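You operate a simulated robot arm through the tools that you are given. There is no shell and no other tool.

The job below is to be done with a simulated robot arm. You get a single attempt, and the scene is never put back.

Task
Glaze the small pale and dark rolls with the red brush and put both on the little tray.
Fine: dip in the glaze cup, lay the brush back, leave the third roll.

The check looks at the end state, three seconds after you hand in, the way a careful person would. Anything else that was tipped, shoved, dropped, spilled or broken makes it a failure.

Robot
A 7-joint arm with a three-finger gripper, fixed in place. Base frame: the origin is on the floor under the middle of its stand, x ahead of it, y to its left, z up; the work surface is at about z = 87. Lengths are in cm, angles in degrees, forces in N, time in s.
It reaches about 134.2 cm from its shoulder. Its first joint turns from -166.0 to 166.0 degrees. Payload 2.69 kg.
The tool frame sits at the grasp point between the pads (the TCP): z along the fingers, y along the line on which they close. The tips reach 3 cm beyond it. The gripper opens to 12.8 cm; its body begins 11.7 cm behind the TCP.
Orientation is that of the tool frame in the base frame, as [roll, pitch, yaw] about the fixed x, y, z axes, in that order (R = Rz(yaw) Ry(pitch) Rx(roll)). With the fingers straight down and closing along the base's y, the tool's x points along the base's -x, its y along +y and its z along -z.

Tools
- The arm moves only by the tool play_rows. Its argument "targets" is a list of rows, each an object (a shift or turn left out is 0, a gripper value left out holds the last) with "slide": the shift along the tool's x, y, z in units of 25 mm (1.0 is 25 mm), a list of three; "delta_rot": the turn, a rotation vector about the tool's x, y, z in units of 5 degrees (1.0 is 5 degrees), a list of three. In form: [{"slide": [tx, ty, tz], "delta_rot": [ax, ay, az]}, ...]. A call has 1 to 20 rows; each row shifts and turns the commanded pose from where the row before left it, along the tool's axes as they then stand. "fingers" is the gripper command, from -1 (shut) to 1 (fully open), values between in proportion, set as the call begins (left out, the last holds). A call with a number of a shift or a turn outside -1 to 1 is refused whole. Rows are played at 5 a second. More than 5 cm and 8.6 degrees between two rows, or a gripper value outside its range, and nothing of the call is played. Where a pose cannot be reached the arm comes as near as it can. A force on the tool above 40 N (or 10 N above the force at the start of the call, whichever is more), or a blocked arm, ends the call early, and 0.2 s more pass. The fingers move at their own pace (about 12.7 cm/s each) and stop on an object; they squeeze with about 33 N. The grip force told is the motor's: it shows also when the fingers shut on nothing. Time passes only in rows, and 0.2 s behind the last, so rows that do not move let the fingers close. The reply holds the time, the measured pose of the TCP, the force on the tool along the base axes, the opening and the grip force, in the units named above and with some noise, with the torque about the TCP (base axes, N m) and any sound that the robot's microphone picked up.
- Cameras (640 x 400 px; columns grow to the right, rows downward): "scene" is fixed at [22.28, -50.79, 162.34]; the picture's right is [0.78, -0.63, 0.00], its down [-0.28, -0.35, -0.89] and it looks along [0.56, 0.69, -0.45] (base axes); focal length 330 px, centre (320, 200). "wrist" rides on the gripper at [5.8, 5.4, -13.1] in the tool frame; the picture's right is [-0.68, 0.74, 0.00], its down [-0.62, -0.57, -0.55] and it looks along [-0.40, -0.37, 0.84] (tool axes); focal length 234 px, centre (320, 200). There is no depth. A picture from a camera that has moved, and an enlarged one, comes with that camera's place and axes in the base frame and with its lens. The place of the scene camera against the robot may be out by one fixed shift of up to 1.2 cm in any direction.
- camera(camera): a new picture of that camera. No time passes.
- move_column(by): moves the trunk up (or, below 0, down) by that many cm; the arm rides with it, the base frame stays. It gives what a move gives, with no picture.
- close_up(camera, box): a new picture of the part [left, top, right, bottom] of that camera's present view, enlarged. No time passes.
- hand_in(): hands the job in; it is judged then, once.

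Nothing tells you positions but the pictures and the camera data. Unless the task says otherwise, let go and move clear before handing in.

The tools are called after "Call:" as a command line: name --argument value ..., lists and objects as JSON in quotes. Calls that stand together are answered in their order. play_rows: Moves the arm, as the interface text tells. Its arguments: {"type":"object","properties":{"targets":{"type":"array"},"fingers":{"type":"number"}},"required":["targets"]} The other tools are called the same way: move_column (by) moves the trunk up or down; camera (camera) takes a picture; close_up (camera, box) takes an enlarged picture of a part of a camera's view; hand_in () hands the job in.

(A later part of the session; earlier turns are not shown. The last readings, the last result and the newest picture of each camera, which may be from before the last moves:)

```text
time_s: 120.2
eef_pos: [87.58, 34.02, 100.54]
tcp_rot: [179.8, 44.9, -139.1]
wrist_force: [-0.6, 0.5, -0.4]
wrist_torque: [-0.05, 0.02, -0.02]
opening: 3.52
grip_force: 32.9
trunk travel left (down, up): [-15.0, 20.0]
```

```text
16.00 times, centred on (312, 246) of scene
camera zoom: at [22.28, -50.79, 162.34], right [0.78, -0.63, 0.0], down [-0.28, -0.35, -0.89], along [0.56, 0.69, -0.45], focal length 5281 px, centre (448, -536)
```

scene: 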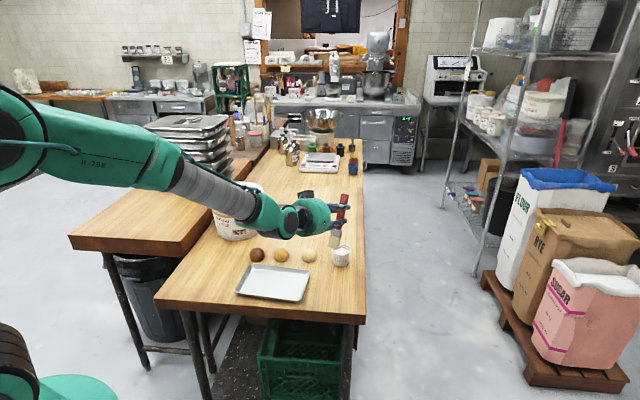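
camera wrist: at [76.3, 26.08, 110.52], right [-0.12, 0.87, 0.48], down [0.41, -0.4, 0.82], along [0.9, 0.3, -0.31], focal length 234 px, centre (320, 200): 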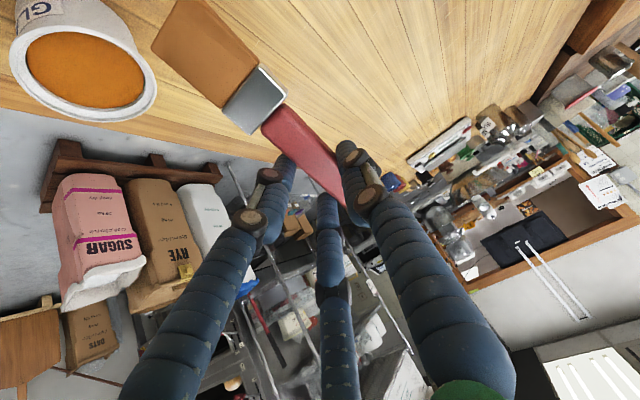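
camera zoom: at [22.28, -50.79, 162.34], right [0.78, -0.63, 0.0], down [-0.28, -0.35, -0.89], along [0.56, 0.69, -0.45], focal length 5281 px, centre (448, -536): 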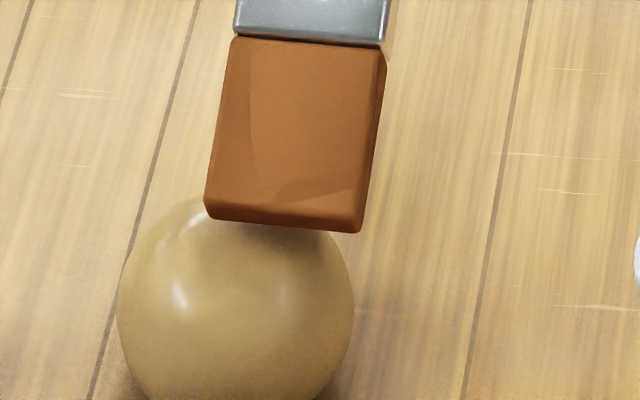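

The roll is now strongly glossy and slightly amber, though it slid about 1 cm toward the tan roll (still far from it). I'll lift away and inspect.

Call:
play_rows --targets '[{"slide": [-0.4, 0, -0.4]}, {"slide": [-0.6, 0, -0.6]}, {"slide": [-0.6, 0, -0.6]}, {"slide": [-0.3, -0.9, 0.3]}, {"slide": [-0.3, -0.9, 0.3]}, {"slide": [0, -0.9, 0]}, {"slide": [0, 0, 0]}]'

Call:
close_up --camera "scene" --box '[240, 225, 320, 275]'

Call:
close_up --camera "scene" --box '[290, 235, 330, 260]'

Call:
camera --camera "wrist"

```text
time_s: 121.8
eef_pos: [93.48, 30.32, 106.05]
tcp_rot: [179.6, 44.8, -139.1]
wrist_force: [0.0, -0.3, -0.4]
wrist_torque: [0.0, 0.03, 0.05]
opening: 3.51
grip_force: 32.9
trunk travel left (down, up): [-15.0, 20.0]
```

```text
8.00 times, centred on (280, 250) of scene
camera zoom: at [22.28, -50.79, 162.34], right [0.78, -0.63, 0.0], down [-0.28, -0.35, -0.89], along [0.56, 0.69, -0.45], focal length 2640 px, centre (640, -200)
```

zoom: 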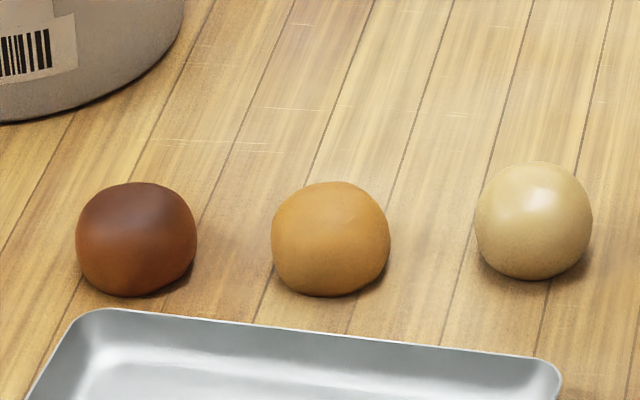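

```text
16.00 times, centred on (310, 248) of scene
camera zoom: at [22.28, -50.79, 162.34], right [0.78, -0.63, 0.0], down [-0.28, -0.35, -0.89], along [0.56, 0.69, -0.45], focal length 5281 px, centre (480, -560)
```

zoom: 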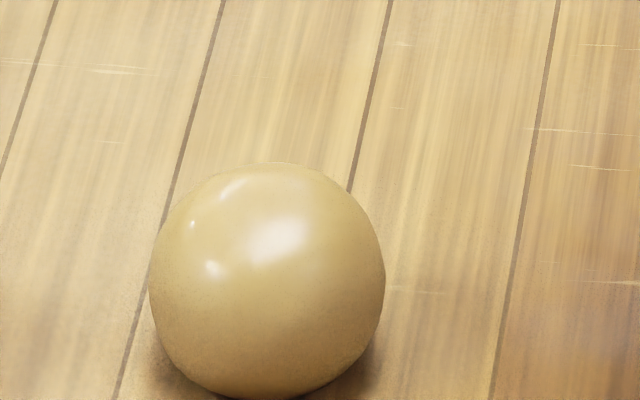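

```text
taken
camera wrist: at [79.88, 25.54, 111.06], right [-0.12, 0.87, 0.48], down [0.41, -0.4, 0.82], along [0.9, 0.3, -0.31], focal length 234 px, centre (320, 200)
```

wrist: 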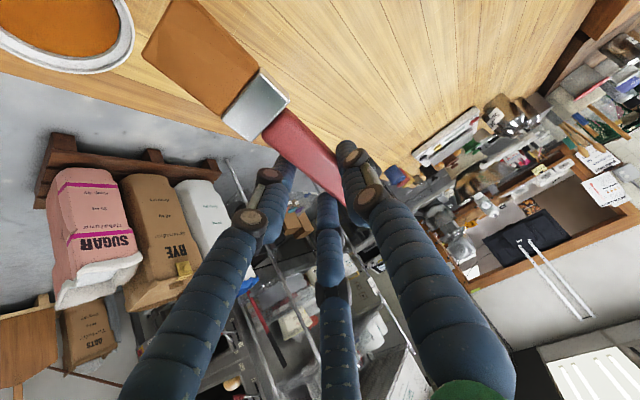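

The pale roll is now clearly glazed and shiny. I'll give it one more light pass at its new spot for margin.

Call:
play_rows --targets '[{"slide": [0.109, 0.81, -0.109]}, {"slide": [0.109, 0.81, -0.109]}, {"slide": [0.109, 0.81, -0.109]}, {"slide": [0.109, 0.81, -0.109]}, {"slide": [0.448, 0, 0.448]}, {"slide": [0.448, 0, 0.448]}, {"slide": [0.448, 0, 0.448]}, {"slide": [0, 0, 0]}]'

Call:
close_up --camera "scene" --box '[292, 234, 324, 254]'

Call:
play_rows --targets '[{"slide": [0.085, 0, 0.085]}, {"slide": [0.057, 0, 0.057]}, {"slide": [0, 0, 0]}]'

Call:
play_rows --targets '[{"slide": [0.03, 0, 0.03]}, {"slide": [0, 0, 0]}]'

```text
time_s: 123.6
eef_pos: [87.09, 35.36, 101.21]
tcp_rot: [179.7, 44.8, -139.0]
wrist_force: [-0.1, 0.0, 0.3]
wrist_torque: [0.06, -0.01, -0.02]
opening: 3.49
grip_force: 32.8
trunk travel left (down, up): [-15.0, 20.0]
```

```text
16.00 times, centred on (308, 244) of scene
camera zoom: at [22.28, -50.79, 162.34], right [0.78, -0.63, 0.0], down [-0.28, -0.35, -0.89], along [0.56, 0.69, -0.45], focal length 5281 px, centre (512, -504)
```

zoom: 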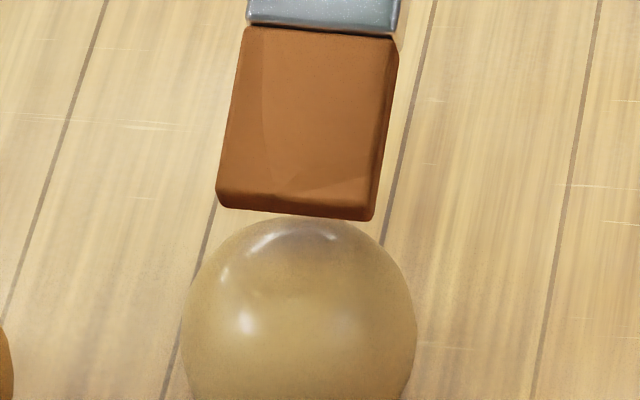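

```text
time_s: 124.4
eef_pos: [86.95, 35.41, 100.96]
tcp_rot: [179.6, 44.9, -139.0]
wrist_force: [0.5, -0.4, 0.1]
wrist_torque: [-0.01, 0.01, 0.04]
opening: 3.51
grip_force: 33.2
trunk travel left (down, up): [-15.0, 20.0]
```

```text
time_s: 125.0
eef_pos: [87.02, 35.34, 100.74]
tcp_rot: [179.8, 44.9, -139.0]
wrist_force: [-0.5, 0.8, -0.8]
wrist_torque: [0.02, 0.02, 0.02]
opening: 3.51
grip_force: 33.4
trunk travel left (down, up): [-15.0, 20.0]
```

Call:
play_rows --targets '[{"slide": [0.04, 0, 0.04]}, {"slide": [0, 0, 0]}]'

Call:
play_rows --targets '[{"slide": [0.03, 0, 0.03]}, {"slide": [0, 0, 0]}]'

Call:
play_rows --targets '[{"slide": [0.025, 0, 0.025]}, {"slide": [0, 0, 0]}]'

```text
time_s: 125.6
eef_pos: [86.95, 35.27, 100.55]
tcp_rot: [179.6, 44.9, -139.1]
wrist_force: [0.2, -0.9, 0.0]
wrist_torque: [0.02, -0.04, -0.01]
opening: 3.53
grip_force: 32.8
trunk travel left (down, up): [-15.0, 20.0]
```

```text
time_s: 126.2
eef_pos: [86.88, 35.37, 100.48]
tcp_rot: [179.6, 45.0, -139.0]
wrist_force: [1.0, -0.2, -1.5]
wrist_torque: [0.03, 0.03, 0.03]
opening: 3.52
grip_force: 33.5
trunk travel left (down, up): [-15.0, 20.0]
```

```text
time_s: 126.8
eef_pos: [86.99, 35.3, 100.4]
tcp_rot: [179.7, 44.9, -139.1]
wrist_force: [0.3, 0.0, -0.3]
wrist_torque: [0.01, -0.01, 0.01]
opening: 3.52
grip_force: 33.1
trunk travel left (down, up): [-15.0, 20.0]
```

Call:
play_rows --targets '[{"slide": [0.025, 0, 0.025]}, {"slide": [0, 0, 0]}]'

Call:
play_rows --targets '[{"slide": [0.025, 0, 0.025]}, {"slide": [0, 0, 0]}]'

Call:
close_up --camera "scene" --box '[292, 236, 324, 256]'

```text
time_s: 127.4
eef_pos: [87.0, 35.27, 100.33]
tcp_rot: [179.7, 44.9, -139.0]
wrist_force: [0.0, -0.1, -0.5]
wrist_torque: [-0.01, -0.03, -0.01]
opening: 3.53
grip_force: 33.0
trunk travel left (down, up): [-15.0, 20.0]
```

```text
time_s: 128.0
eef_pos: [87.11, 35.41, 100.3]
tcp_rot: [179.7, 44.9, -139.0]
wrist_force: [-0.2, -0.6, -0.5]
wrist_torque: [0.03, 0.02, 0.0]
opening: 3.51
grip_force: 33.3
trunk travel left (down, up): [-15.0, 20.0]
```

```text
16.00 times, centred on (308, 246) of scene
camera zoom: at [22.28, -50.79, 162.34], right [0.78, -0.63, 0.0], down [-0.28, -0.35, -0.89], along [0.56, 0.69, -0.45], focal length 5281 px, centre (512, -536)
```

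zoom: 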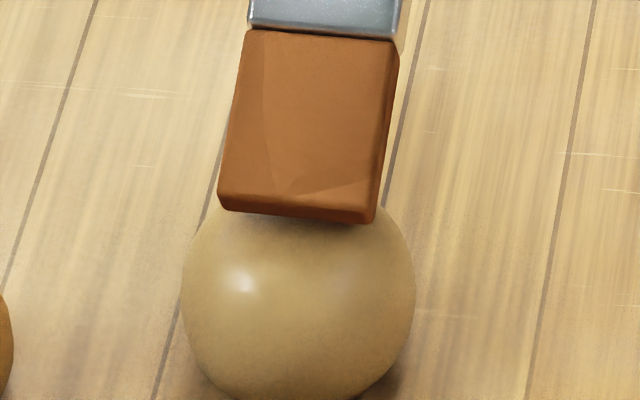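

Call:
play_rows --targets '[{"slide": [0.025, 0, 0.025]}, {"slide": [0, 0, 0]}]'

Call:
play_rows --targets '[{"slide": [0.02, 0, 0.02]}, {"slide": [0, 0, 0]}]'

```text
time_s: 128.6
eef_pos: [87.14, 35.38, 100.13]
tcp_rot: [179.6, 45.0, -139.0]
wrist_force: [0.6, 0.0, -0.2]
wrist_torque: [0.02, 0.0, 0.01]
opening: 3.51
grip_force: 33.0
trunk travel left (down, up): [-15.0, 20.0]
```

```text
time_s: 129.2
eef_pos: [87.13, 35.25, 100.23]
tcp_rot: [179.7, 44.9, -139.0]
wrist_force: [-0.8, -0.4, -1.0]
wrist_torque: [0.01, -0.01, 0.02]
opening: 3.51
grip_force: 33.2
trunk travel left (down, up): [-15.0, 20.0]
```

Call:
play_rows --targets '[{"slide": [0.025, 0, 0.025]}, {"slide": [0, 0, 0]}]'

Call:
play_rows --targets '[{"slide": [0.025, 0, 0.025]}, {"slide": [0, 0, 0]}]'

Call:
play_rows --targets '[{"slide": [0.025, 0, 0.025]}, {"slide": [0, 0, 0]}]'

```text
time_s: 129.8
eef_pos: [87.03, 35.21, 100.07]
tcp_rot: [179.6, 44.9, -139.0]
wrist_force: [-1.0, 0.1, 0.1]
wrist_torque: [-0.02, -0.02, -0.02]
opening: 3.48
grip_force: 33.1
trunk travel left (down, up): [-15.0, 20.0]
```

```text
time_s: 130.4
eef_pos: [86.99, 35.34, 99.97]
tcp_rot: [179.6, 44.8, -138.9]
wrist_force: [0.1, -0.1, -0.7]
wrist_torque: [0.01, -0.04, -0.05]
opening: 3.52
grip_force: 32.8
trunk travel left (down, up): [-15.0, 20.0]
```

```text
time_s: 131.0
eef_pos: [86.79, 35.3, 99.87]
tcp_rot: [179.6, 45.0, -139.0]
wrist_force: [0.5, -0.1, 0.0]
wrist_torque: [0.03, -0.01, 0.03]
opening: 3.53
grip_force: 33.0
trunk travel left (down, up): [-15.0, 20.0]
```

Call:
close_up --camera "scene" --box '[292, 236, 324, 256]'

Call:
close_up --camera "wrist" --box '[80, 0, 400, 200]'

```text
16.00 times, centred on (308, 246) of scene
camera zoom: at [22.28, -50.79, 162.34], right [0.78, -0.63, 0.0], down [-0.28, -0.35, -0.89], along [0.56, 0.69, -0.45], focal length 5281 px, centre (512, -536)
```

zoom: 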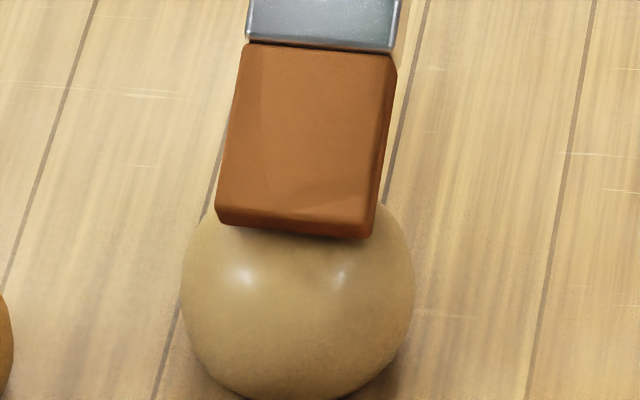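

```text
2.00 times, centred on (240, 100) of wrist
camera zoom: at [73.31, 30.59, 105.11], right [-0.12, 0.87, 0.48], down [0.41, -0.4, 0.82], along [0.9, 0.3, -0.31], focal length 468 px, centre (480, 400)
```

zoom: 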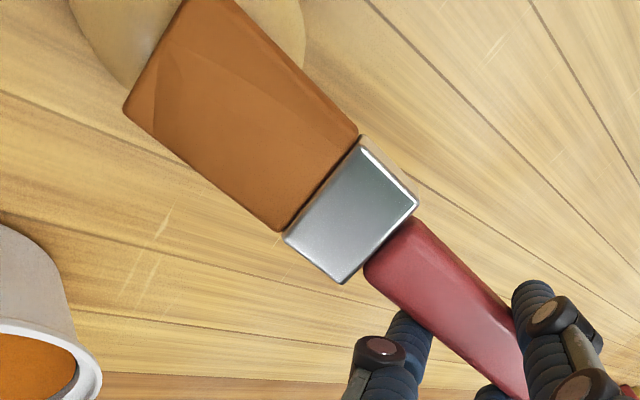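

Call:
play_rows --targets '[{"slide": [0.03, 0, 0.03]}, {"slide": [0, 0, 0]}]'

Call:
play_rows --targets '[{"slide": [0.03, 0, 0.03]}, {"slide": [0, 0, 0]}]'

Call:
play_rows --targets '[{"slide": [0.02, 0, 0.02]}, {"slide": [0, 0, 0]}]'

```text
time_s: 131.6
eef_pos: [86.95, 35.37, 99.68]
tcp_rot: [179.8, 44.9, -139.0]
wrist_force: [-0.4, -0.1, -0.4]
wrist_torque: [0.01, -0.02, 0.01]
opening: 3.53
grip_force: 32.6
trunk travel left (down, up): [-15.0, 20.0]
```

```text
time_s: 132.2
eef_pos: [86.92, 35.4, 99.69]
tcp_rot: [179.8, 44.9, -138.9]
wrist_force: [-0.1, 0.4, -0.9]
wrist_torque: [-0.03, 0.01, 0.01]
opening: 3.51
grip_force: 32.4
trunk travel left (down, up): [-15.0, 20.0]
```

```text
time_s: 132.8
eef_pos: [87.01, 35.35, 99.59]
tcp_rot: [179.7, 44.9, -139.0]
wrist_force: [-0.3, 0.0, -0.3]
wrist_torque: [-0.01, 0.01, -0.02]
opening: 3.51
grip_force: 32.9
trunk travel left (down, up): [-15.0, 20.0]
```

Call:
play_rows --targets '[{"slide": [0.03, 0, 0.03]}, {"slide": [0, 0, 0]}]'

Call:
play_rows --targets '[{"slide": [0.03, 0, 0.03]}, {"slide": [0, 0, 0]}]'

Call:
play_rows --targets '[{"slide": [0.03, 0, 0.03]}, {"slide": [0, 0, 0]}]'

Call:
close_up --camera "scene" --box '[292, 236, 324, 256]'

```text
time_s: 133.4
eef_pos: [87.15, 35.34, 99.39]
tcp_rot: [179.7, 44.9, -138.9]
wrist_force: [-0.8, -0.4, 1.1]
wrist_torque: [-0.07, 0.1, 0.0]
opening: 3.52
grip_force: 32.7
trunk travel left (down, up): [-15.0, 20.0]
```

```text
time_s: 134.0
eef_pos: [87.14, 35.28, 99.4]
tcp_rot: [179.7, 44.9, -138.9]
wrist_force: [-0.4, -1.9, 3.5]
wrist_torque: [-0.21, 0.28, 0.05]
opening: 3.51
grip_force: 33.3
trunk travel left (down, up): [-15.0, 20.0]
```

```text
time_s: 134.6
eef_pos: [86.92, 35.43, 99.29]
tcp_rot: [179.8, 45.0, -139.0]
wrist_force: [-0.6, -1.4, 7.3]
wrist_torque: [-0.52, 0.59, 0.04]
opening: 3.48
grip_force: 33.2
trunk travel left (down, up): [-15.0, 20.0]
```

```text
16.00 times, centred on (308, 246) of scene
camera zoom: at [22.28, -50.79, 162.34], right [0.78, -0.63, 0.0], down [-0.28, -0.35, -0.89], along [0.56, 0.69, -0.45], focal length 5281 px, centre (512, -536)
```

zoom: 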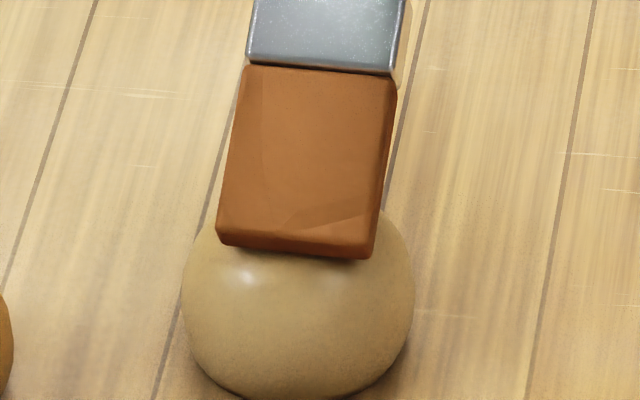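

Contact at about 7 N. Now an outward stroke down the near side, then back over the far side.

Call:
play_rows --targets '[{"slide": [-0.014, 0, -0.014]}, {"slide": [0.1356, 0, -0.0904]}, {"slide": [0.152, 0, -0.073]}, {"slide": [0.174, 0, -0.052]}, {"slide": [-0.283, 0, -0.283]}, {"slide": [-0.24, 0, 0.24]}, {"slide": [-0.24, 0, 0.24]}, {"slide": [0.14, 0, 0.14]}, {"slide": [0, 0, 0]}]'

Call:
close_up --camera "scene" --box '[292, 236, 324, 256]'

```text
time_s: 136.6
eef_pos: [87.39, 35.69, 99.62]
tcp_rot: [179.8, 45.0, -138.9]
wrist_force: [0.7, 0.0, 5.5]
wrist_torque: [-0.27, 0.36, 0.04]
opening: 3.5
grip_force: 33.1
trunk travel left (down, up): [-15.0, 20.0]
```

```text
16.00 times, centred on (308, 246) of scene
camera zoom: at [22.28, -50.79, 162.34], right [0.78, -0.63, 0.0], down [-0.28, -0.35, -0.89], along [0.56, 0.69, -0.45], focal length 5281 px, centre (512, -536)
```

zoom: 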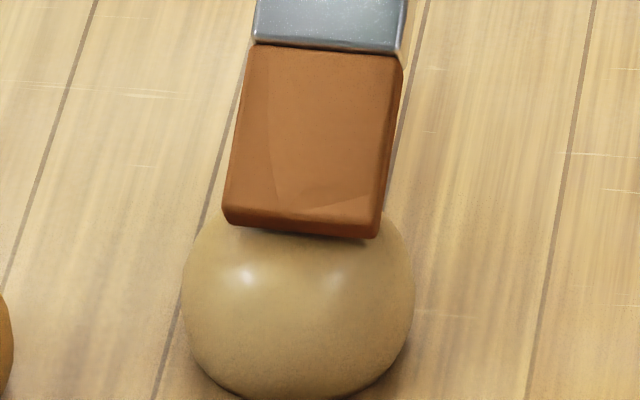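

Call:
play_rows --targets '[{"slide": [-0.113, 0, 0.113]}, {"slide": [-0.099, 0, 0.127]}, {"slide": [-0.079, 0, 0.147]}, {"slide": [-0.064, 0, 0.162]}, {"slide": [0, 0, 0]}]'

Call:
play_rows --targets '[{"slide": [-0.3, 0, -0.3]}, {"slide": [-0.6, 0, -0.6]}, {"slide": [-0.6, 0, -0.6]}, {"slide": [-0.3, -0.9, 0.3]}, {"slide": [-0.3, -0.9, 0.3]}, {"slide": [0, -0.9, 0]}, {"slide": [0, 0, 0]}]'

Call:
close_up --camera "scene" --box '[240, 225, 320, 275]'

Call:
close_up --camera "scene" --box '[290, 235, 330, 260]'

Call:
close_up --camera "wrist" --box '[80, 0, 400, 200]'

```text
time_s: 137.8
eef_pos: [88.63, 36.99, 98.98]
tcp_rot: [179.8, 45.0, -139.1]
wrist_force: [-1.5, 0.5, 7.1]
wrist_torque: [-0.33, 0.51, -0.05]
opening: 3.52
grip_force: 32.5
trunk travel left (down, up): [-15.0, 20.0]
```

```text
time_s: 139.4
eef_pos: [94.81, 32.91, 104.22]
tcp_rot: [179.7, 44.9, -139.1]
wrist_force: [1.0, -0.4, -1.1]
wrist_torque: [0.03, 0.03, 0.01]
opening: 3.52
grip_force: 33.2
trunk travel left (down, up): [-15.0, 20.0]
```

```text
8.00 times, centred on (280, 250) of scene
camera zoom: at [22.28, -50.79, 162.34], right [0.78, -0.63, 0.0], down [-0.28, -0.35, -0.89], along [0.56, 0.69, -0.45], focal length 2640 px, centre (640, -200)
```

zoom: 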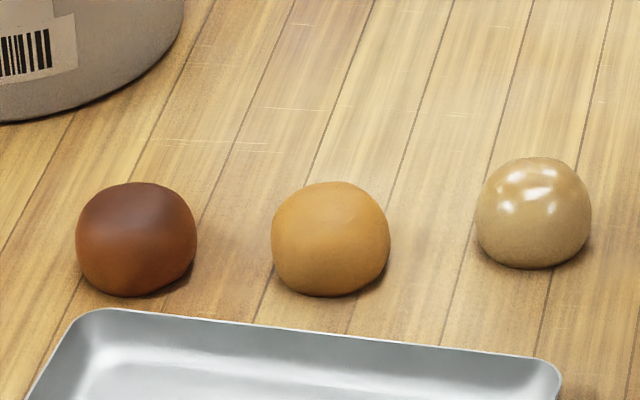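

```text
16.00 times, centred on (310, 248) of scene
camera zoom: at [22.28, -50.79, 162.34], right [0.78, -0.63, 0.0], down [-0.28, -0.35, -0.89], along [0.56, 0.69, -0.45], focal length 5281 px, centre (480, -560)
```

zoom: 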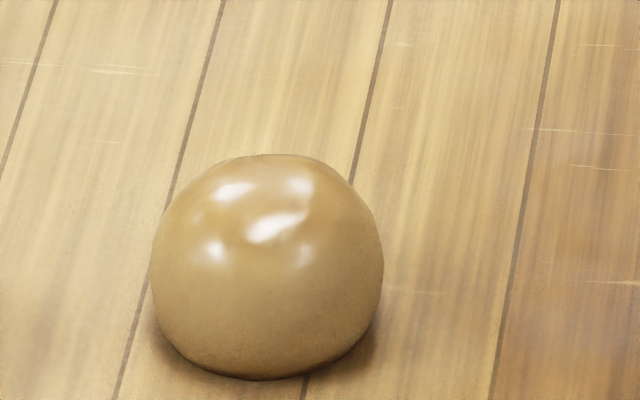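

```text
2.00 times, centred on (240, 100) of wrist
camera zoom: at [81.09, 28.21, 109.33], right [-0.12, 0.87, 0.48], down [0.41, -0.4, 0.82], along [0.9, 0.3, -0.31], focal length 468 px, centre (480, 400)
```

zoom: 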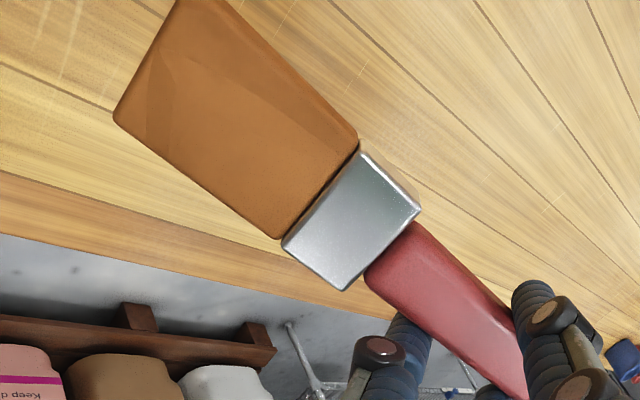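

The pale roll is now clearly glazed, with an amber top and strong shine. Next I'll reload the brush and do the dark roll, starting with moving back to the cup.

Call:
play_rows --targets '[{"slide": [-0.467, 0, -0.467]}, {"slide": [-0.467, 0, -0.467]}, {"delta_rot": [0, -1, 0]}, {"delta_rot": [0, -1, 0]}, {"delta_rot": [0, -1, 0]}, {"delta_rot": [0, -1, 0]}, {"delta_rot": [0, -1, 0]}, {"slide": [0.2257, -0.3627, -0.62]}, {"slide": [0.2257, -0.3627, -0.62]}, {"slide": [0.2257, -0.3627, -0.62]}, {"slide": [0.2257, -0.3627, -0.62]}, {"slide": [0.2257, -0.3627, -0.62]}, {"slide": [0.2257, -0.3627, -0.62]}, {"slide": [0, 0, 0]}]'

Call:
close_up --camera "wrist" --box '[80, 0, 400, 200]'

Call:
close_up --camera "scene" --box '[290, 190, 390, 270]'

```text
time_s: 142.4
eef_pos: [90.81, 22.41, 107.69]
tcp_rot: [179.5, 69.9, -139.2]
wrist_force: [0.0, -0.2, -1.3]
wrist_torque: [-0.03, 0.01, 0.01]
opening: 3.51
grip_force: 33.3
trunk travel left (down, up): [-15.0, 20.0]
```

```text
2.00 times, centred on (240, 100) of wrist
camera zoom: at [76.5, 17.1, 106.73], right [-0.31, 0.71, 0.64], down [0.15, -0.63, 0.77], along [0.94, 0.33, 0.09], focal length 468 px, centre (480, 400)
```

zoom: 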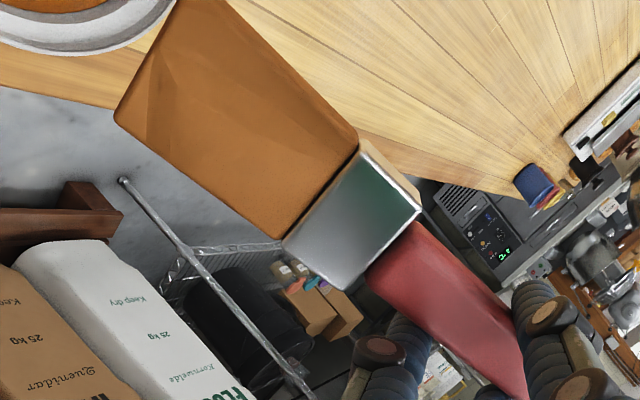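

```text
5.00 times, centred on (340, 230) of scene
camera zoom: at [22.28, -50.79, 162.34], right [0.78, -0.63, 0.0], down [-0.28, -0.35, -0.89], along [0.56, 0.69, -0.45], focal length 1650 px, centre (220, 50)
```

zoom: 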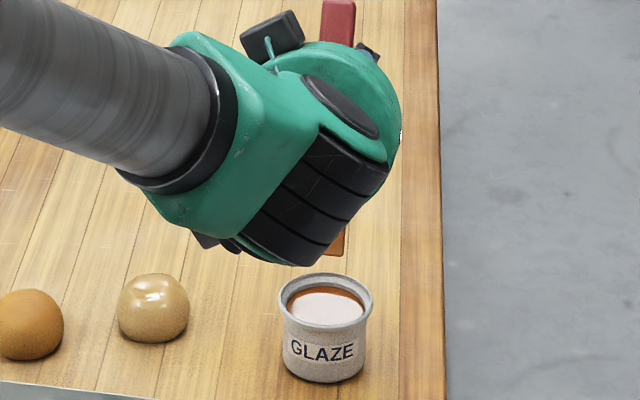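

Call:
play_rows --targets '[{"slide": [0, -0.13, 0]}, {"slide": [0.3, 0, 0.109]}, {"slide": [0.3, 0, 0.109]}, {"slide": [0.3, 0, 0.109]}, {"slide": [0.22, 0, 0.08]}, {"slide": [0, 0, 0]}]'

Call:
close_up --camera "wrist" --box '[80, 0, 400, 200]'

Call:
close_up --camera "scene" --box '[310, 220, 370, 260]'

```text
time_s: 143.8
eef_pos: [91.01, 22.22, 104.75]
tcp_rot: [179.6, 70.0, -139.3]
wrist_force: [0.4, 0.4, -0.2]
wrist_torque: [-0.03, 0.0, 0.02]
opening: 3.51
grip_force: 33.1
trunk travel left (down, up): [-15.0, 20.0]
```

```text
2.00 times, centred on (240, 100) of wrist
camera zoom: at [76.62, 16.87, 103.69], right [-0.31, 0.71, 0.64], down [0.15, -0.63, 0.77], along [0.94, 0.33, 0.09], focal length 468 px, centre (480, 400)
```

zoom: 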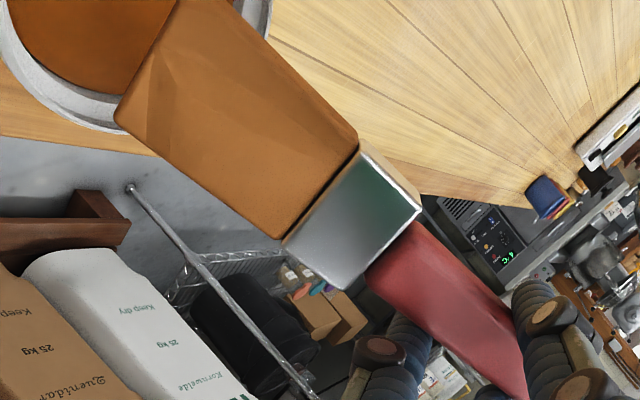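

```text
10.00 times, centred on (340, 240) of scene
camera zoom: at [22.28, -50.79, 162.34], right [0.78, -0.63, 0.0], down [-0.28, -0.35, -0.89], along [0.56, 0.69, -0.45], focal length 3301 px, centre (120, -200)
```

zoom: 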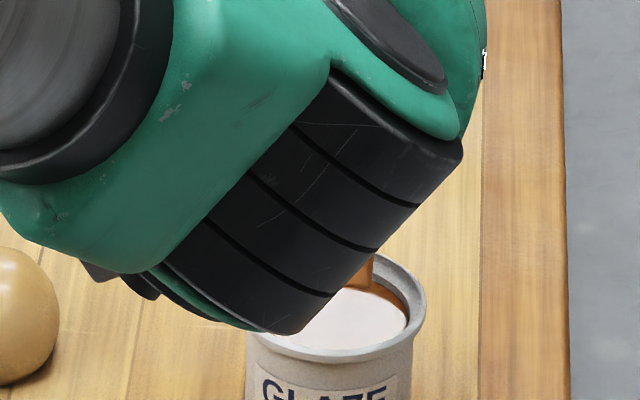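

Centred well enough in both views. Dipping now.

Call:
play_rows --targets '[{"slide": [0.21, 0, 0.077]}, {"slide": [0.21, 0, 0.077]}, {"slide": [0.21, 0, 0.077]}, {"slide": [0.21, 0, 0.077]}, {"slide": [0.21, 0, 0.077]}, {"slide": [0, 0, 0]}, {"slide": [0, 0, 0]}, {"slide": [0, 0, 0]}]'

Call:
close_up --camera "wrist" --box '[80, 0, 400, 200]'

Call:
play_rows --targets '[{"slide": [-0.3, 0, -0.11]}, {"slide": [-0.3, 0, -0.11]}, {"slide": [-0.35, 0, -0.13]}, {"slide": [-0.37, 0, -0.13]}, {"slide": [0, 0, 0]}, {"slide": [0, 0, 0]}, {"slide": [0, 0, 0]}, {"slide": [0, 0, 0]}, {"slide": [0, 0, 0]}, {"slide": [-0.56, 0, -0.205]}, {"slide": [-0.56, 0, -0.205]}, {"slide": [-0.56, 0, -0.205]}, {"slide": [0, 0, 0]}]'

Call:
camera --camera "scene"

```text
time_s: 145.6
eef_pos: [91.0, 22.33, 101.98]
tcp_rot: [179.5, 69.9, -139.3]
wrist_force: [0.2, 0.2, 0.0]
wrist_torque: [-0.02, 0.03, 0.02]
opening: 3.52
grip_force: 33.0
trunk travel left (down, up): [-15.0, 20.0]
```

```text
2.00 times, centred on (240, 100) of wrist
camera zoom: at [76.68, 16.89, 101.02], right [-0.31, 0.71, 0.64], down [0.15, -0.63, 0.77], along [0.94, 0.33, 0.09], focal length 468 px, centre (480, 400)
```

zoom: 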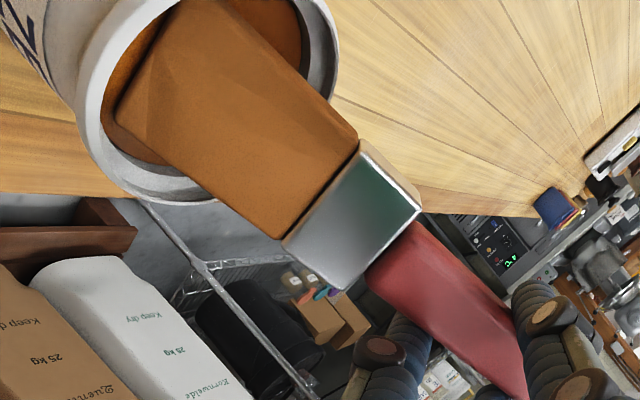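

```text
time_s: 148.4
eef_pos: [91.15, 22.32, 109.77]
tcp_rot: [179.5, 69.9, -139.3]
wrist_force: [0.3, -0.5, -0.3]
wrist_torque: [-0.01, 0.01, 0.03]
opening: 3.52
grip_force: 32.6
trunk travel left (down, up): [-15.0, 20.0]
```

```text
taken
```

scene: 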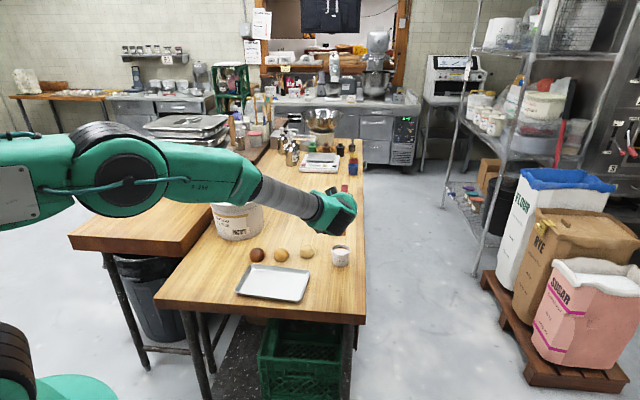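

In that dip the bristle tip never went under the surface, because the brush has tipped up in the grip. I'll go back in about 2 cm deeper and check.

Call:
play_rows --targets '[{"slide": [0.4885, 0, 0.178]}, {"slide": [0.4885, 0, 0.178]}, {"slide": [0.4885, 0, 0.178]}, {"slide": [0.4885, 0, 0.178]}, {"slide": [0.4885, 0, 0.178]}, {"slide": [0.4885, 0, 0.178]}, {"slide": [0.188, 0, 0.0684]}, {"slide": [0.188, 0, 0.0684]}, {"slide": [0, 0, 0]}]'

Call:
close_up --camera "wrist" --box '[80, 0, 400, 200]'

Call:
close_up --camera "scene" --box '[310, 220, 370, 260]'

```text
time_s: 150.4
eef_pos: [90.96, 22.22, 100.96]
tcp_rot: [179.5, 69.9, -139.4]
wrist_force: [0.9, -0.1, -0.6]
wrist_torque: [0.01, -0.08, -0.03]
opening: 3.51
grip_force: 33.1
trunk travel left (down, up): [-15.0, 20.0]
```

```text
2.00 times, centred on (240, 100) of wrist
camera zoom: at [76.67, 16.89, 100.06], right [-0.31, 0.71, 0.64], down [0.15, -0.63, 0.77], along [0.94, 0.33, 0.09], focal length 468 px, centre (480, 400)
```

zoom: 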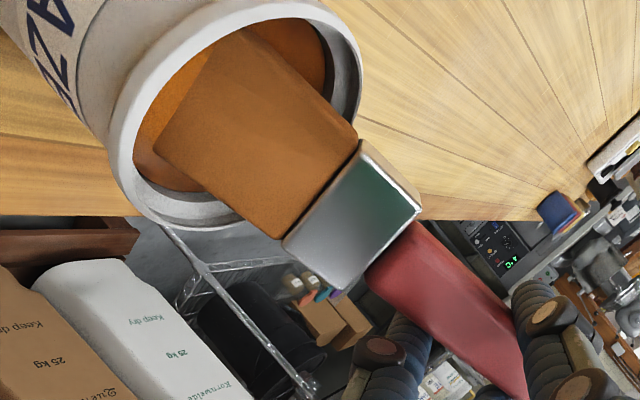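

```text
10.00 times, centred on (340, 240) of scene
camera zoom: at [22.28, -50.79, 162.34], right [0.78, -0.63, 0.0], down [-0.28, -0.35, -0.89], along [0.56, 0.69, -0.45], focal length 3301 px, centre (120, -200)
```

zoom: 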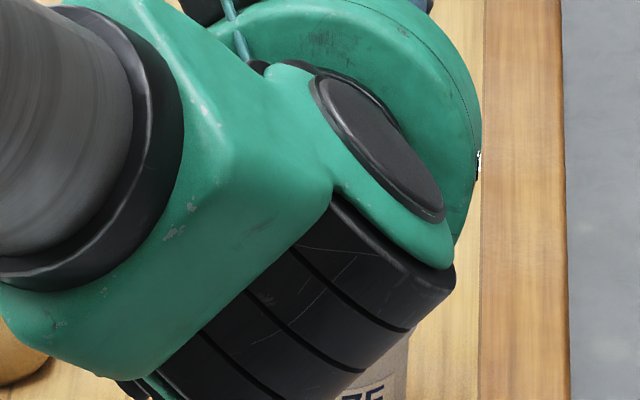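

The tip is now submerged. A touch deeper, a short hold, then lift and drip.

Call:
play_rows --targets '[{"slide": [0.13, 0, 0.048]}, {"slide": [0.13, 0, 0.048]}, {"slide": [0, 0, 0]}, {"slide": [0, 0, 0]}, {"slide": [0, 0, 0]}]'

Call:
close_up --camera "wrist" --box '[80, 0, 400, 200]'

Call:
play_rows --targets '[{"slide": [-0.3, 0, -0.11]}, {"slide": [-0.3, 0, -0.11]}, {"slide": [-0.35, 0, -0.13]}, {"slide": [-0.37, 0, -0.13]}, {"slide": [-0.25, 0, -0.09]}, {"slide": [0, 0, 0]}, {"slide": [0, 0, 0]}, {"slide": [0, 0, 0]}, {"slide": [0, 0, 0]}, {"slide": [0, 0, 0]}, {"slide": [-0.56, 0, -0.205]}, {"slide": [-0.56, 0, -0.205]}, {"slide": [-0.56, 0, -0.205]}, {"slide": [-0.56, 0, -0.205]}, {"slide": [0, 0, 0]}]'

Call:
close_up --camera "wrist" --box '[80, 0, 400, 200]'

```text
time_s: 151.6
eef_pos: [90.94, 22.2, 100.41]
tcp_rot: [179.5, 69.9, -139.3]
wrist_force: [0.1, 0.7, -0.8]
wrist_torque: [0.07, 0.0, 0.0]
opening: 3.51
grip_force: 33.2
trunk travel left (down, up): [-15.0, 20.0]
```

```text
2.00 times, centred on (240, 100) of wrist
camera zoom: at [76.68, 16.87, 99.44], right [-0.31, 0.71, 0.64], down [0.15, -0.63, 0.77], along [0.94, 0.33, 0.09], focal length 468 px, centre (480, 400)
```

zoom: 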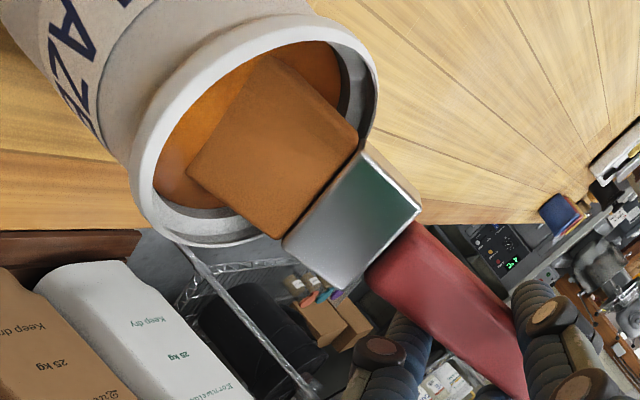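

```text
time_s: 154.8
eef_pos: [91.08, 22.07, 110.58]
tcp_rot: [179.6, 69.9, -139.4]
wrist_force: [-0.4, 0.0, 0.3]
wrist_torque: [-0.04, 0.04, 0.02]
opening: 3.52
grip_force: 33.1
trunk travel left (down, up): [-15.0, 20.0]
```

```text
2.00 times, centred on (240, 100) of wrist
camera zoom: at [76.69, 16.89, 109.61], right [-0.31, 0.71, 0.64], down [0.15, -0.63, 0.77], along [0.94, 0.33, 0.09], focal length 468 px, centre (480, 400)
```

zoom: 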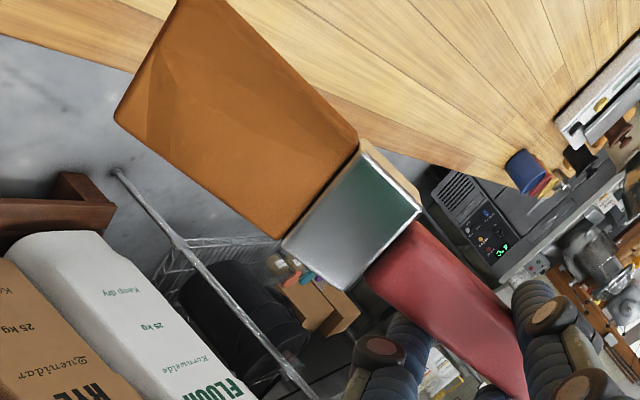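

The brush is fully loaded again. I'll carry it high over to the dark roll at about (66.1, 42.0), with the tool at 60° to compensate for the tipped brush.

Call:
play_rows --targets '[{"delta_rot": [0, 1, 0]}, {"delta_rot": [0, 1, 0]}, {"slide": [0.0116, 0.786, -0.0204]}, {"slide": [0.0116, 0.786, -0.0204]}, {"slide": [0.0116, 0.786, -0.0204]}, {"slide": [0.0116, 0.786, -0.0204]}, {"slide": [0.0116, 0.786, -0.0204]}, {"slide": [0.0116, 0.786, -0.0204]}, {"slide": [0.0116, 0.786, -0.0204]}, {"slide": [0.0116, 0.786, -0.0204]}, {"slide": [0.0116, 0.786, -0.0204]}, {"slide": [0.0116, 0.786, -0.0204]}, {"slide": [0.0116, 0.786, -0.0204]}, {"slide": [0.0116, 0.786, -0.0204]}, {"slide": [0.0116, 0.786, -0.0204]}, {"slide": [0.0116, 0.786, -0.0204]}, {"slide": [0.0116, 0.786, -0.0204]}, {"slide": [0.0116, 0.786, -0.0204]}, {"slide": [0, 0, 0]}]'

Call:
camera --camera "scene"

Call:
close_up --camera "scene" --box '[210, 190, 338, 280]'

Call:
camera --camera "wrist"

```text
time_s: 158.8
eef_pos: [69.4, 45.16, 110.67]
tcp_rot: [179.6, 60.0, -139.1]
wrist_force: [-0.2, 0.0, -0.6]
wrist_torque: [-0.01, 0.01, -0.01]
opening: 3.51
grip_force: 33.6
trunk travel left (down, up): [-15.0, 20.0]
```

```text
taken
```

scene: 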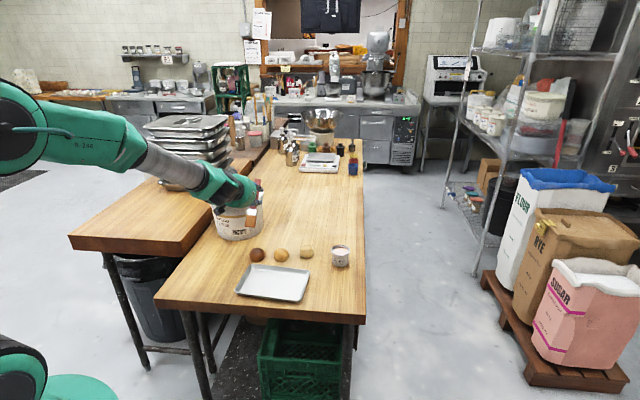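

```text
4.44 times, centred on (274, 235) of scene
camera zoom: at [22.28, -50.79, 162.34], right [0.78, -0.63, 0.0], down [-0.28, -0.35, -0.89], along [0.56, 0.69, -0.45], focal length 1467 px, centre (524, 44)
```

zoom: 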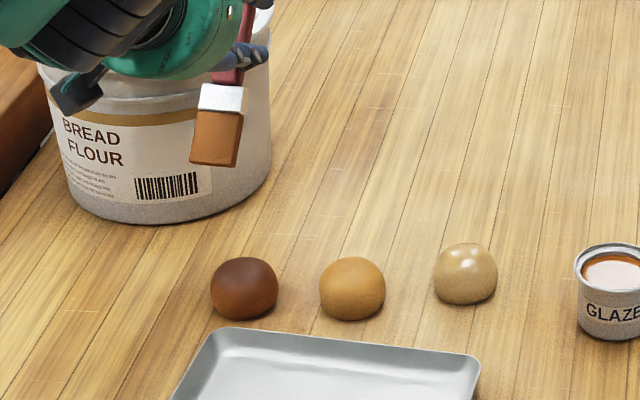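

```text
taken
camera wrist: at [55.22, 39.96, 112.27], right [-0.23, 0.78, 0.59], down [0.25, -0.54, 0.81], along [0.94, 0.33, -0.07], focal length 234 px, centre (320, 200)
```

wrist: 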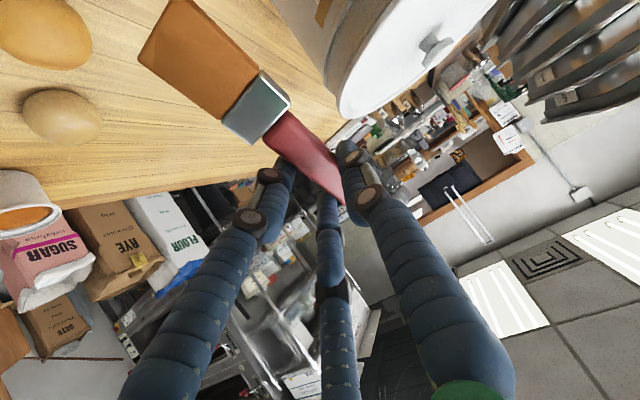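

The tip is about 1.4 cm to one side of the dark roll, and the flour bin clearance is fine. I'll correct sideways and lower to about 1 cm above.

Call:
play_rows --targets '[{"slide": [0, -0.56, 0]}, {"slide": [0.5, 0, 0.289]}, {"slide": [0.5, 0, 0.289]}, {"slide": [0.5, 0, 0.289]}, {"slide": [0.5, 0, 0.289]}, {"slide": [0.4, 0, 0.231]}, {"slide": [0, 0, 0]}]'

Call:
close_up --camera "scene" --box '[230, 225, 294, 265]'

Call:
close_up --camera "wrist" --box '[80, 0, 400, 200]'

```text
time_s: 160.4
eef_pos: [70.38, 44.39, 103.84]
tcp_rot: [179.6, 59.9, -139.1]
wrist_force: [0.0, -0.3, -0.4]
wrist_torque: [0.04, 0.02, -0.03]
opening: 3.51
grip_force: 32.9
trunk travel left (down, up): [-15.0, 20.0]
```

```text
10.00 times, centred on (262, 245) of scene
camera zoom: at [22.28, -50.79, 162.34], right [0.78, -0.63, 0.0], down [-0.28, -0.35, -0.89], along [0.56, 0.69, -0.45], focal length 3301 px, centre (900, -250)
```

zoom: 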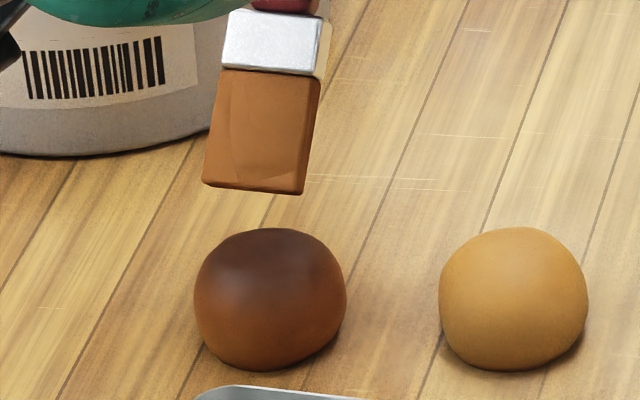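

```text
2.00 times, centred on (240, 100) of wrist
camera zoom: at [56.15, 39.02, 105.33], right [-0.23, 0.78, 0.59], down [0.25, -0.54, 0.81], along [0.94, 0.33, -0.07], focal length 468 px, centre (480, 400)
```

zoom: 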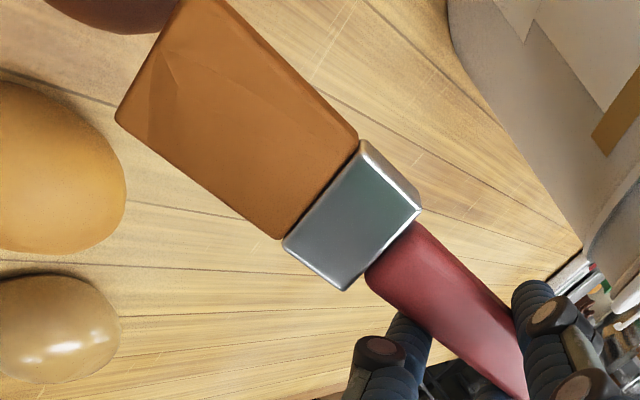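

Call:
play_rows --targets '[{"slide": [0.1, -0.06, 0.058]}, {"slide": [0.3, 0, 0.173]}, {"slide": [0.28, 0, 0.162]}, {"slide": [0, 0, 0]}]'

Call:
close_up --camera "scene" --box '[240, 238, 280, 263]'

Call:
close_up --camera "wrist" --box '[80, 0, 400, 200]'

```text
time_s: 161.4
eef_pos: [70.58, 44.11, 101.7]
tcp_rot: [179.6, 59.9, -139.1]
wrist_force: [-1.0, -0.5, -0.1]
wrist_torque: [0.0, 0.0, -0.02]
opening: 3.5
grip_force: 32.9
trunk travel left (down, up): [-15.0, 20.0]
```

```text
16.00 times, centred on (260, 250) of scene
camera zoom: at [22.28, -50.79, 162.34], right [0.78, -0.63, 0.0], down [-0.28, -0.35, -0.89], along [0.56, 0.69, -0.45], focal length 5281 px, centre (1280, -608)
```

zoom: 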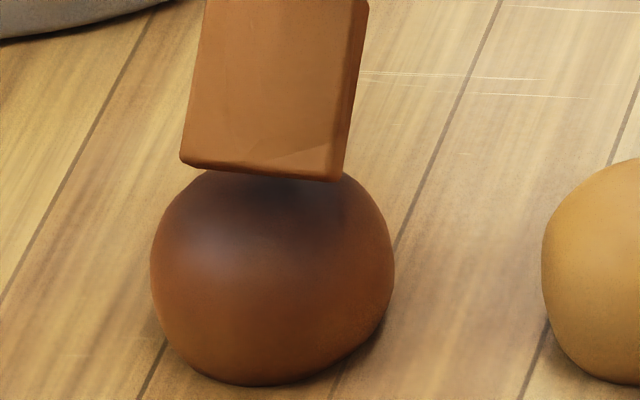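

```text
2.00 times, centred on (240, 100) of wrist
camera zoom: at [56.29, 38.88, 103.25], right [-0.23, 0.78, 0.59], down [0.25, -0.54, 0.81], along [0.94, 0.33, -0.07], focal length 468 px, centre (480, 400)
```

zoom: 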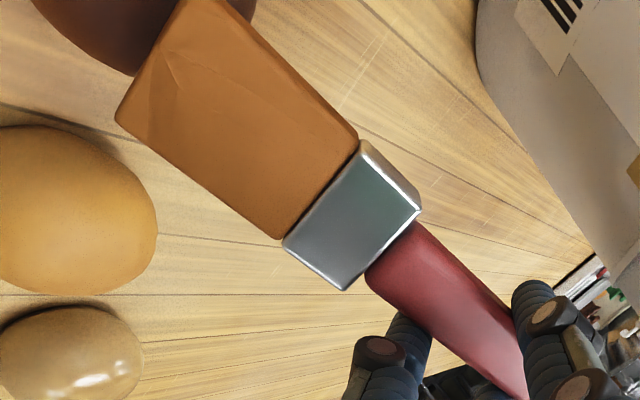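

Call:
play_rows --targets '[{"slide": [0.07, 0, 0.04]}, {"slide": [0.07, 0, 0.04]}, {"slide": [0, 0, 0]}]'

Call:
play_rows --targets '[{"slide": [0.035, 0, 0.02]}, {"slide": [0, 0, 0]}]'

Call:
play_rows --targets '[{"slide": [0.035, 0, 0.02]}, {"slide": [0, 0, 0]}]'

Call:
play_rows --targets '[{"slide": [0.035, 0, 0.02]}, {"slide": [0, 0, 0]}]'

Call:
close_up --camera "scene" --box '[240, 238, 280, 263]'

```text
time_s: 162.2
eef_pos: [70.48, 44.2, 101.43]
tcp_rot: [179.5, 60.0, -139.2]
wrist_force: [0.6, -0.4, -0.9]
wrist_torque: [0.04, 0.01, -0.06]
opening: 3.51
grip_force: 33.5
trunk travel left (down, up): [-15.0, 20.0]
```

```text
time_s: 162.8
eef_pos: [70.55, 44.23, 101.22]
tcp_rot: [179.6, 59.9, -139.1]
wrist_force: [0.3, -0.6, -0.5]
wrist_torque: [0.0, -0.01, 0.04]
opening: 3.52
grip_force: 33.1
trunk travel left (down, up): [-15.0, 20.0]
```

```text
time_s: 163.4
eef_pos: [70.46, 44.3, 101.19]
tcp_rot: [179.6, 59.9, -139.1]
wrist_force: [-0.1, -0.6, -0.6]
wrist_torque: [-0.01, 0.01, 0.01]
opening: 3.51
grip_force: 33.2
trunk travel left (down, up): [-15.0, 20.0]
```

```text
time_s: 164.0
eef_pos: [70.46, 44.12, 101.13]
tcp_rot: [179.7, 59.9, -139.1]
wrist_force: [0.1, -0.5, -0.8]
wrist_torque: [0.0, 0.02, 0.01]
opening: 3.52
grip_force: 32.7
trunk travel left (down, up): [-15.0, 20.0]
```

```text
16.00 times, centred on (260, 250) of scene
camera zoom: at [22.28, -50.79, 162.34], right [0.78, -0.63, 0.0], down [-0.28, -0.35, -0.89], along [0.56, 0.69, -0.45], focal length 5281 px, centre (1280, -608)
```

zoom: 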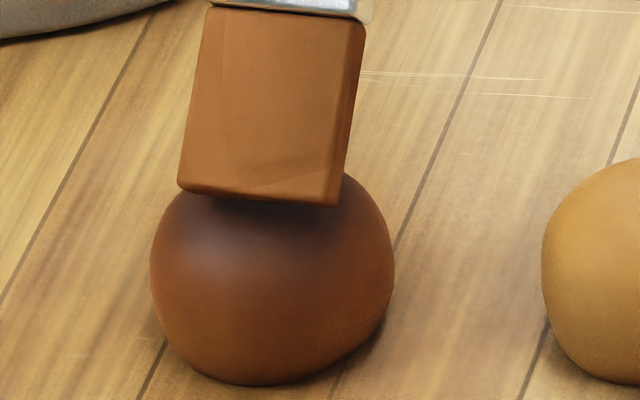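

Call:
play_rows --targets '[{"slide": [0.035, 0, 0.02]}, {"slide": [0, 0, 0]}]'

Call:
play_rows --targets '[{"slide": [0.03, 0, 0.017]}, {"slide": [0, 0, 0]}]'

Call:
play_rows --targets '[{"slide": [0.03, 0, 0.017]}, {"slide": [0, 0, 0]}]'

```text
time_s: 164.6
eef_pos: [70.62, 44.11, 100.97]
tcp_rot: [179.6, 59.9, -139.1]
wrist_force: [0.1, -0.8, -0.8]
wrist_torque: [-0.01, 0.01, 0.01]
opening: 3.5
grip_force: 33.0
trunk travel left (down, up): [-15.0, 20.0]
```

```text
time_s: 165.2
eef_pos: [70.51, 44.12, 100.83]
tcp_rot: [179.6, 59.9, -139.1]
wrist_force: [0.3, 0.5, -0.9]
wrist_torque: [0.0, 0.01, 0.01]
opening: 3.51
grip_force: 32.8
trunk travel left (down, up): [-15.0, 20.0]
```

```text
time_s: 165.8
eef_pos: [70.47, 44.07, 100.84]
tcp_rot: [179.6, 59.8, -139.1]
wrist_force: [0.3, 0.1, 1.1]
wrist_torque: [-0.11, 0.05, 0.02]
opening: 3.51
grip_force: 32.8
trunk travel left (down, up): [-15.0, 20.0]
```

Contact on the dark roll at z ≈ 100.8. I'll press lightly and stroke outward over the far side.

Call:
play_rows --targets '[{"slide": [0.0173, 0, 0.01]}, {"slide": [-0.0731, 0, 0.1426]}, {"slide": [-0.0523, 0, 0.1546]}, {"slide": [-0.0315, 0, 0.1666]}, {"slide": [-0.008, 0, 0.1339]}, {"slide": [0, 0, 0]}]'

Call:
close_up --camera "scene" --box '[240, 238, 280, 263]'

```text
time_s: 167.2
eef_pos: [71.72, 45.22, 100.55]
tcp_rot: [179.6, 60.0, -139.1]
wrist_force: [0.5, -0.4, 9.3]
wrist_torque: [-0.28, 0.5, 0.0]
opening: 3.52
grip_force: 32.2
trunk travel left (down, up): [-15.0, 20.0]
```

```text
16.00 times, centred on (260, 250) of scene
camera zoom: at [22.28, -50.79, 162.34], right [0.78, -0.63, 0.0], down [-0.28, -0.35, -0.89], along [0.56, 0.69, -0.45], focal length 5281 px, centre (1280, -608)
```

zoom: 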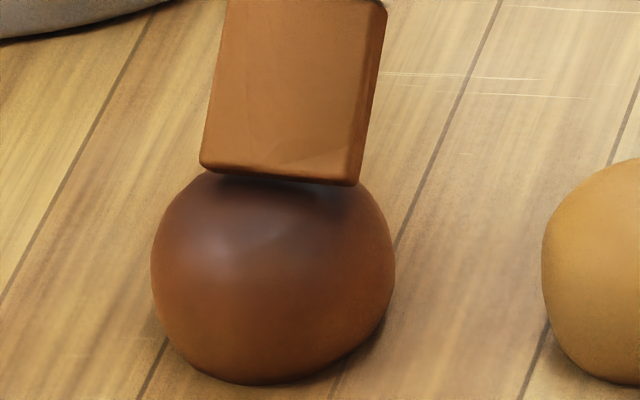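

Call:
play_rows --targets '[{"slide": [-0.2425, 0, -0.14]}, {"slide": [0.15, 0, -0.2598]}, {"slide": [0.15, 0, -0.2598]}, {"slide": [0.1143, 0, 0.066]}, {"slide": [0, 0, 0]}]'

Call:
play_rows --targets '[{"slide": [0.1008, 0, -0.1266]}, {"slide": [0.1216, 0, -0.1146]}, {"slide": [0.1493, 0, -0.0986]}, {"slide": [0.1362, 0, -0.0599]}, {"slide": [0, 0, 0]}]'

Call:
close_up --camera "scene" --box '[240, 238, 280, 263]'

```text
time_s: 168.4
eef_pos: [70.61, 44.22, 100.62]
tcp_rot: [179.6, 59.9, -139.1]
wrist_force: [-0.8, -0.2, -0.4]
wrist_torque: [0.01, 0.02, 0.01]
opening: 3.5
grip_force: 32.4
trunk travel left (down, up): [-15.0, 20.0]
```

```text
time_s: 169.6
eef_pos: [69.45, 43.17, 100.1]
tcp_rot: [179.6, 59.9, -139.1]
wrist_force: [0.1, -0.1, 0.1]
wrist_torque: [-0.02, 0.01, 0.0]
opening: 3.51
grip_force: 33.2
trunk travel left (down, up): [-15.0, 20.0]
```

```text
16.00 times, centred on (260, 250) of scene
camera zoom: at [22.28, -50.79, 162.34], right [0.78, -0.63, 0.0], down [-0.28, -0.35, -0.89], along [0.56, 0.69, -0.45], focal length 5281 px, centre (1280, -608)
```

zoom: 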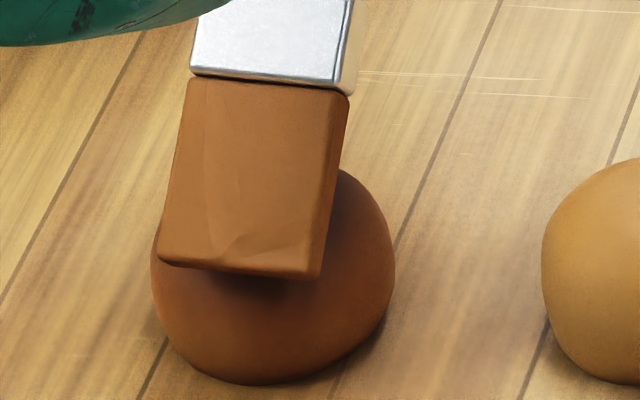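

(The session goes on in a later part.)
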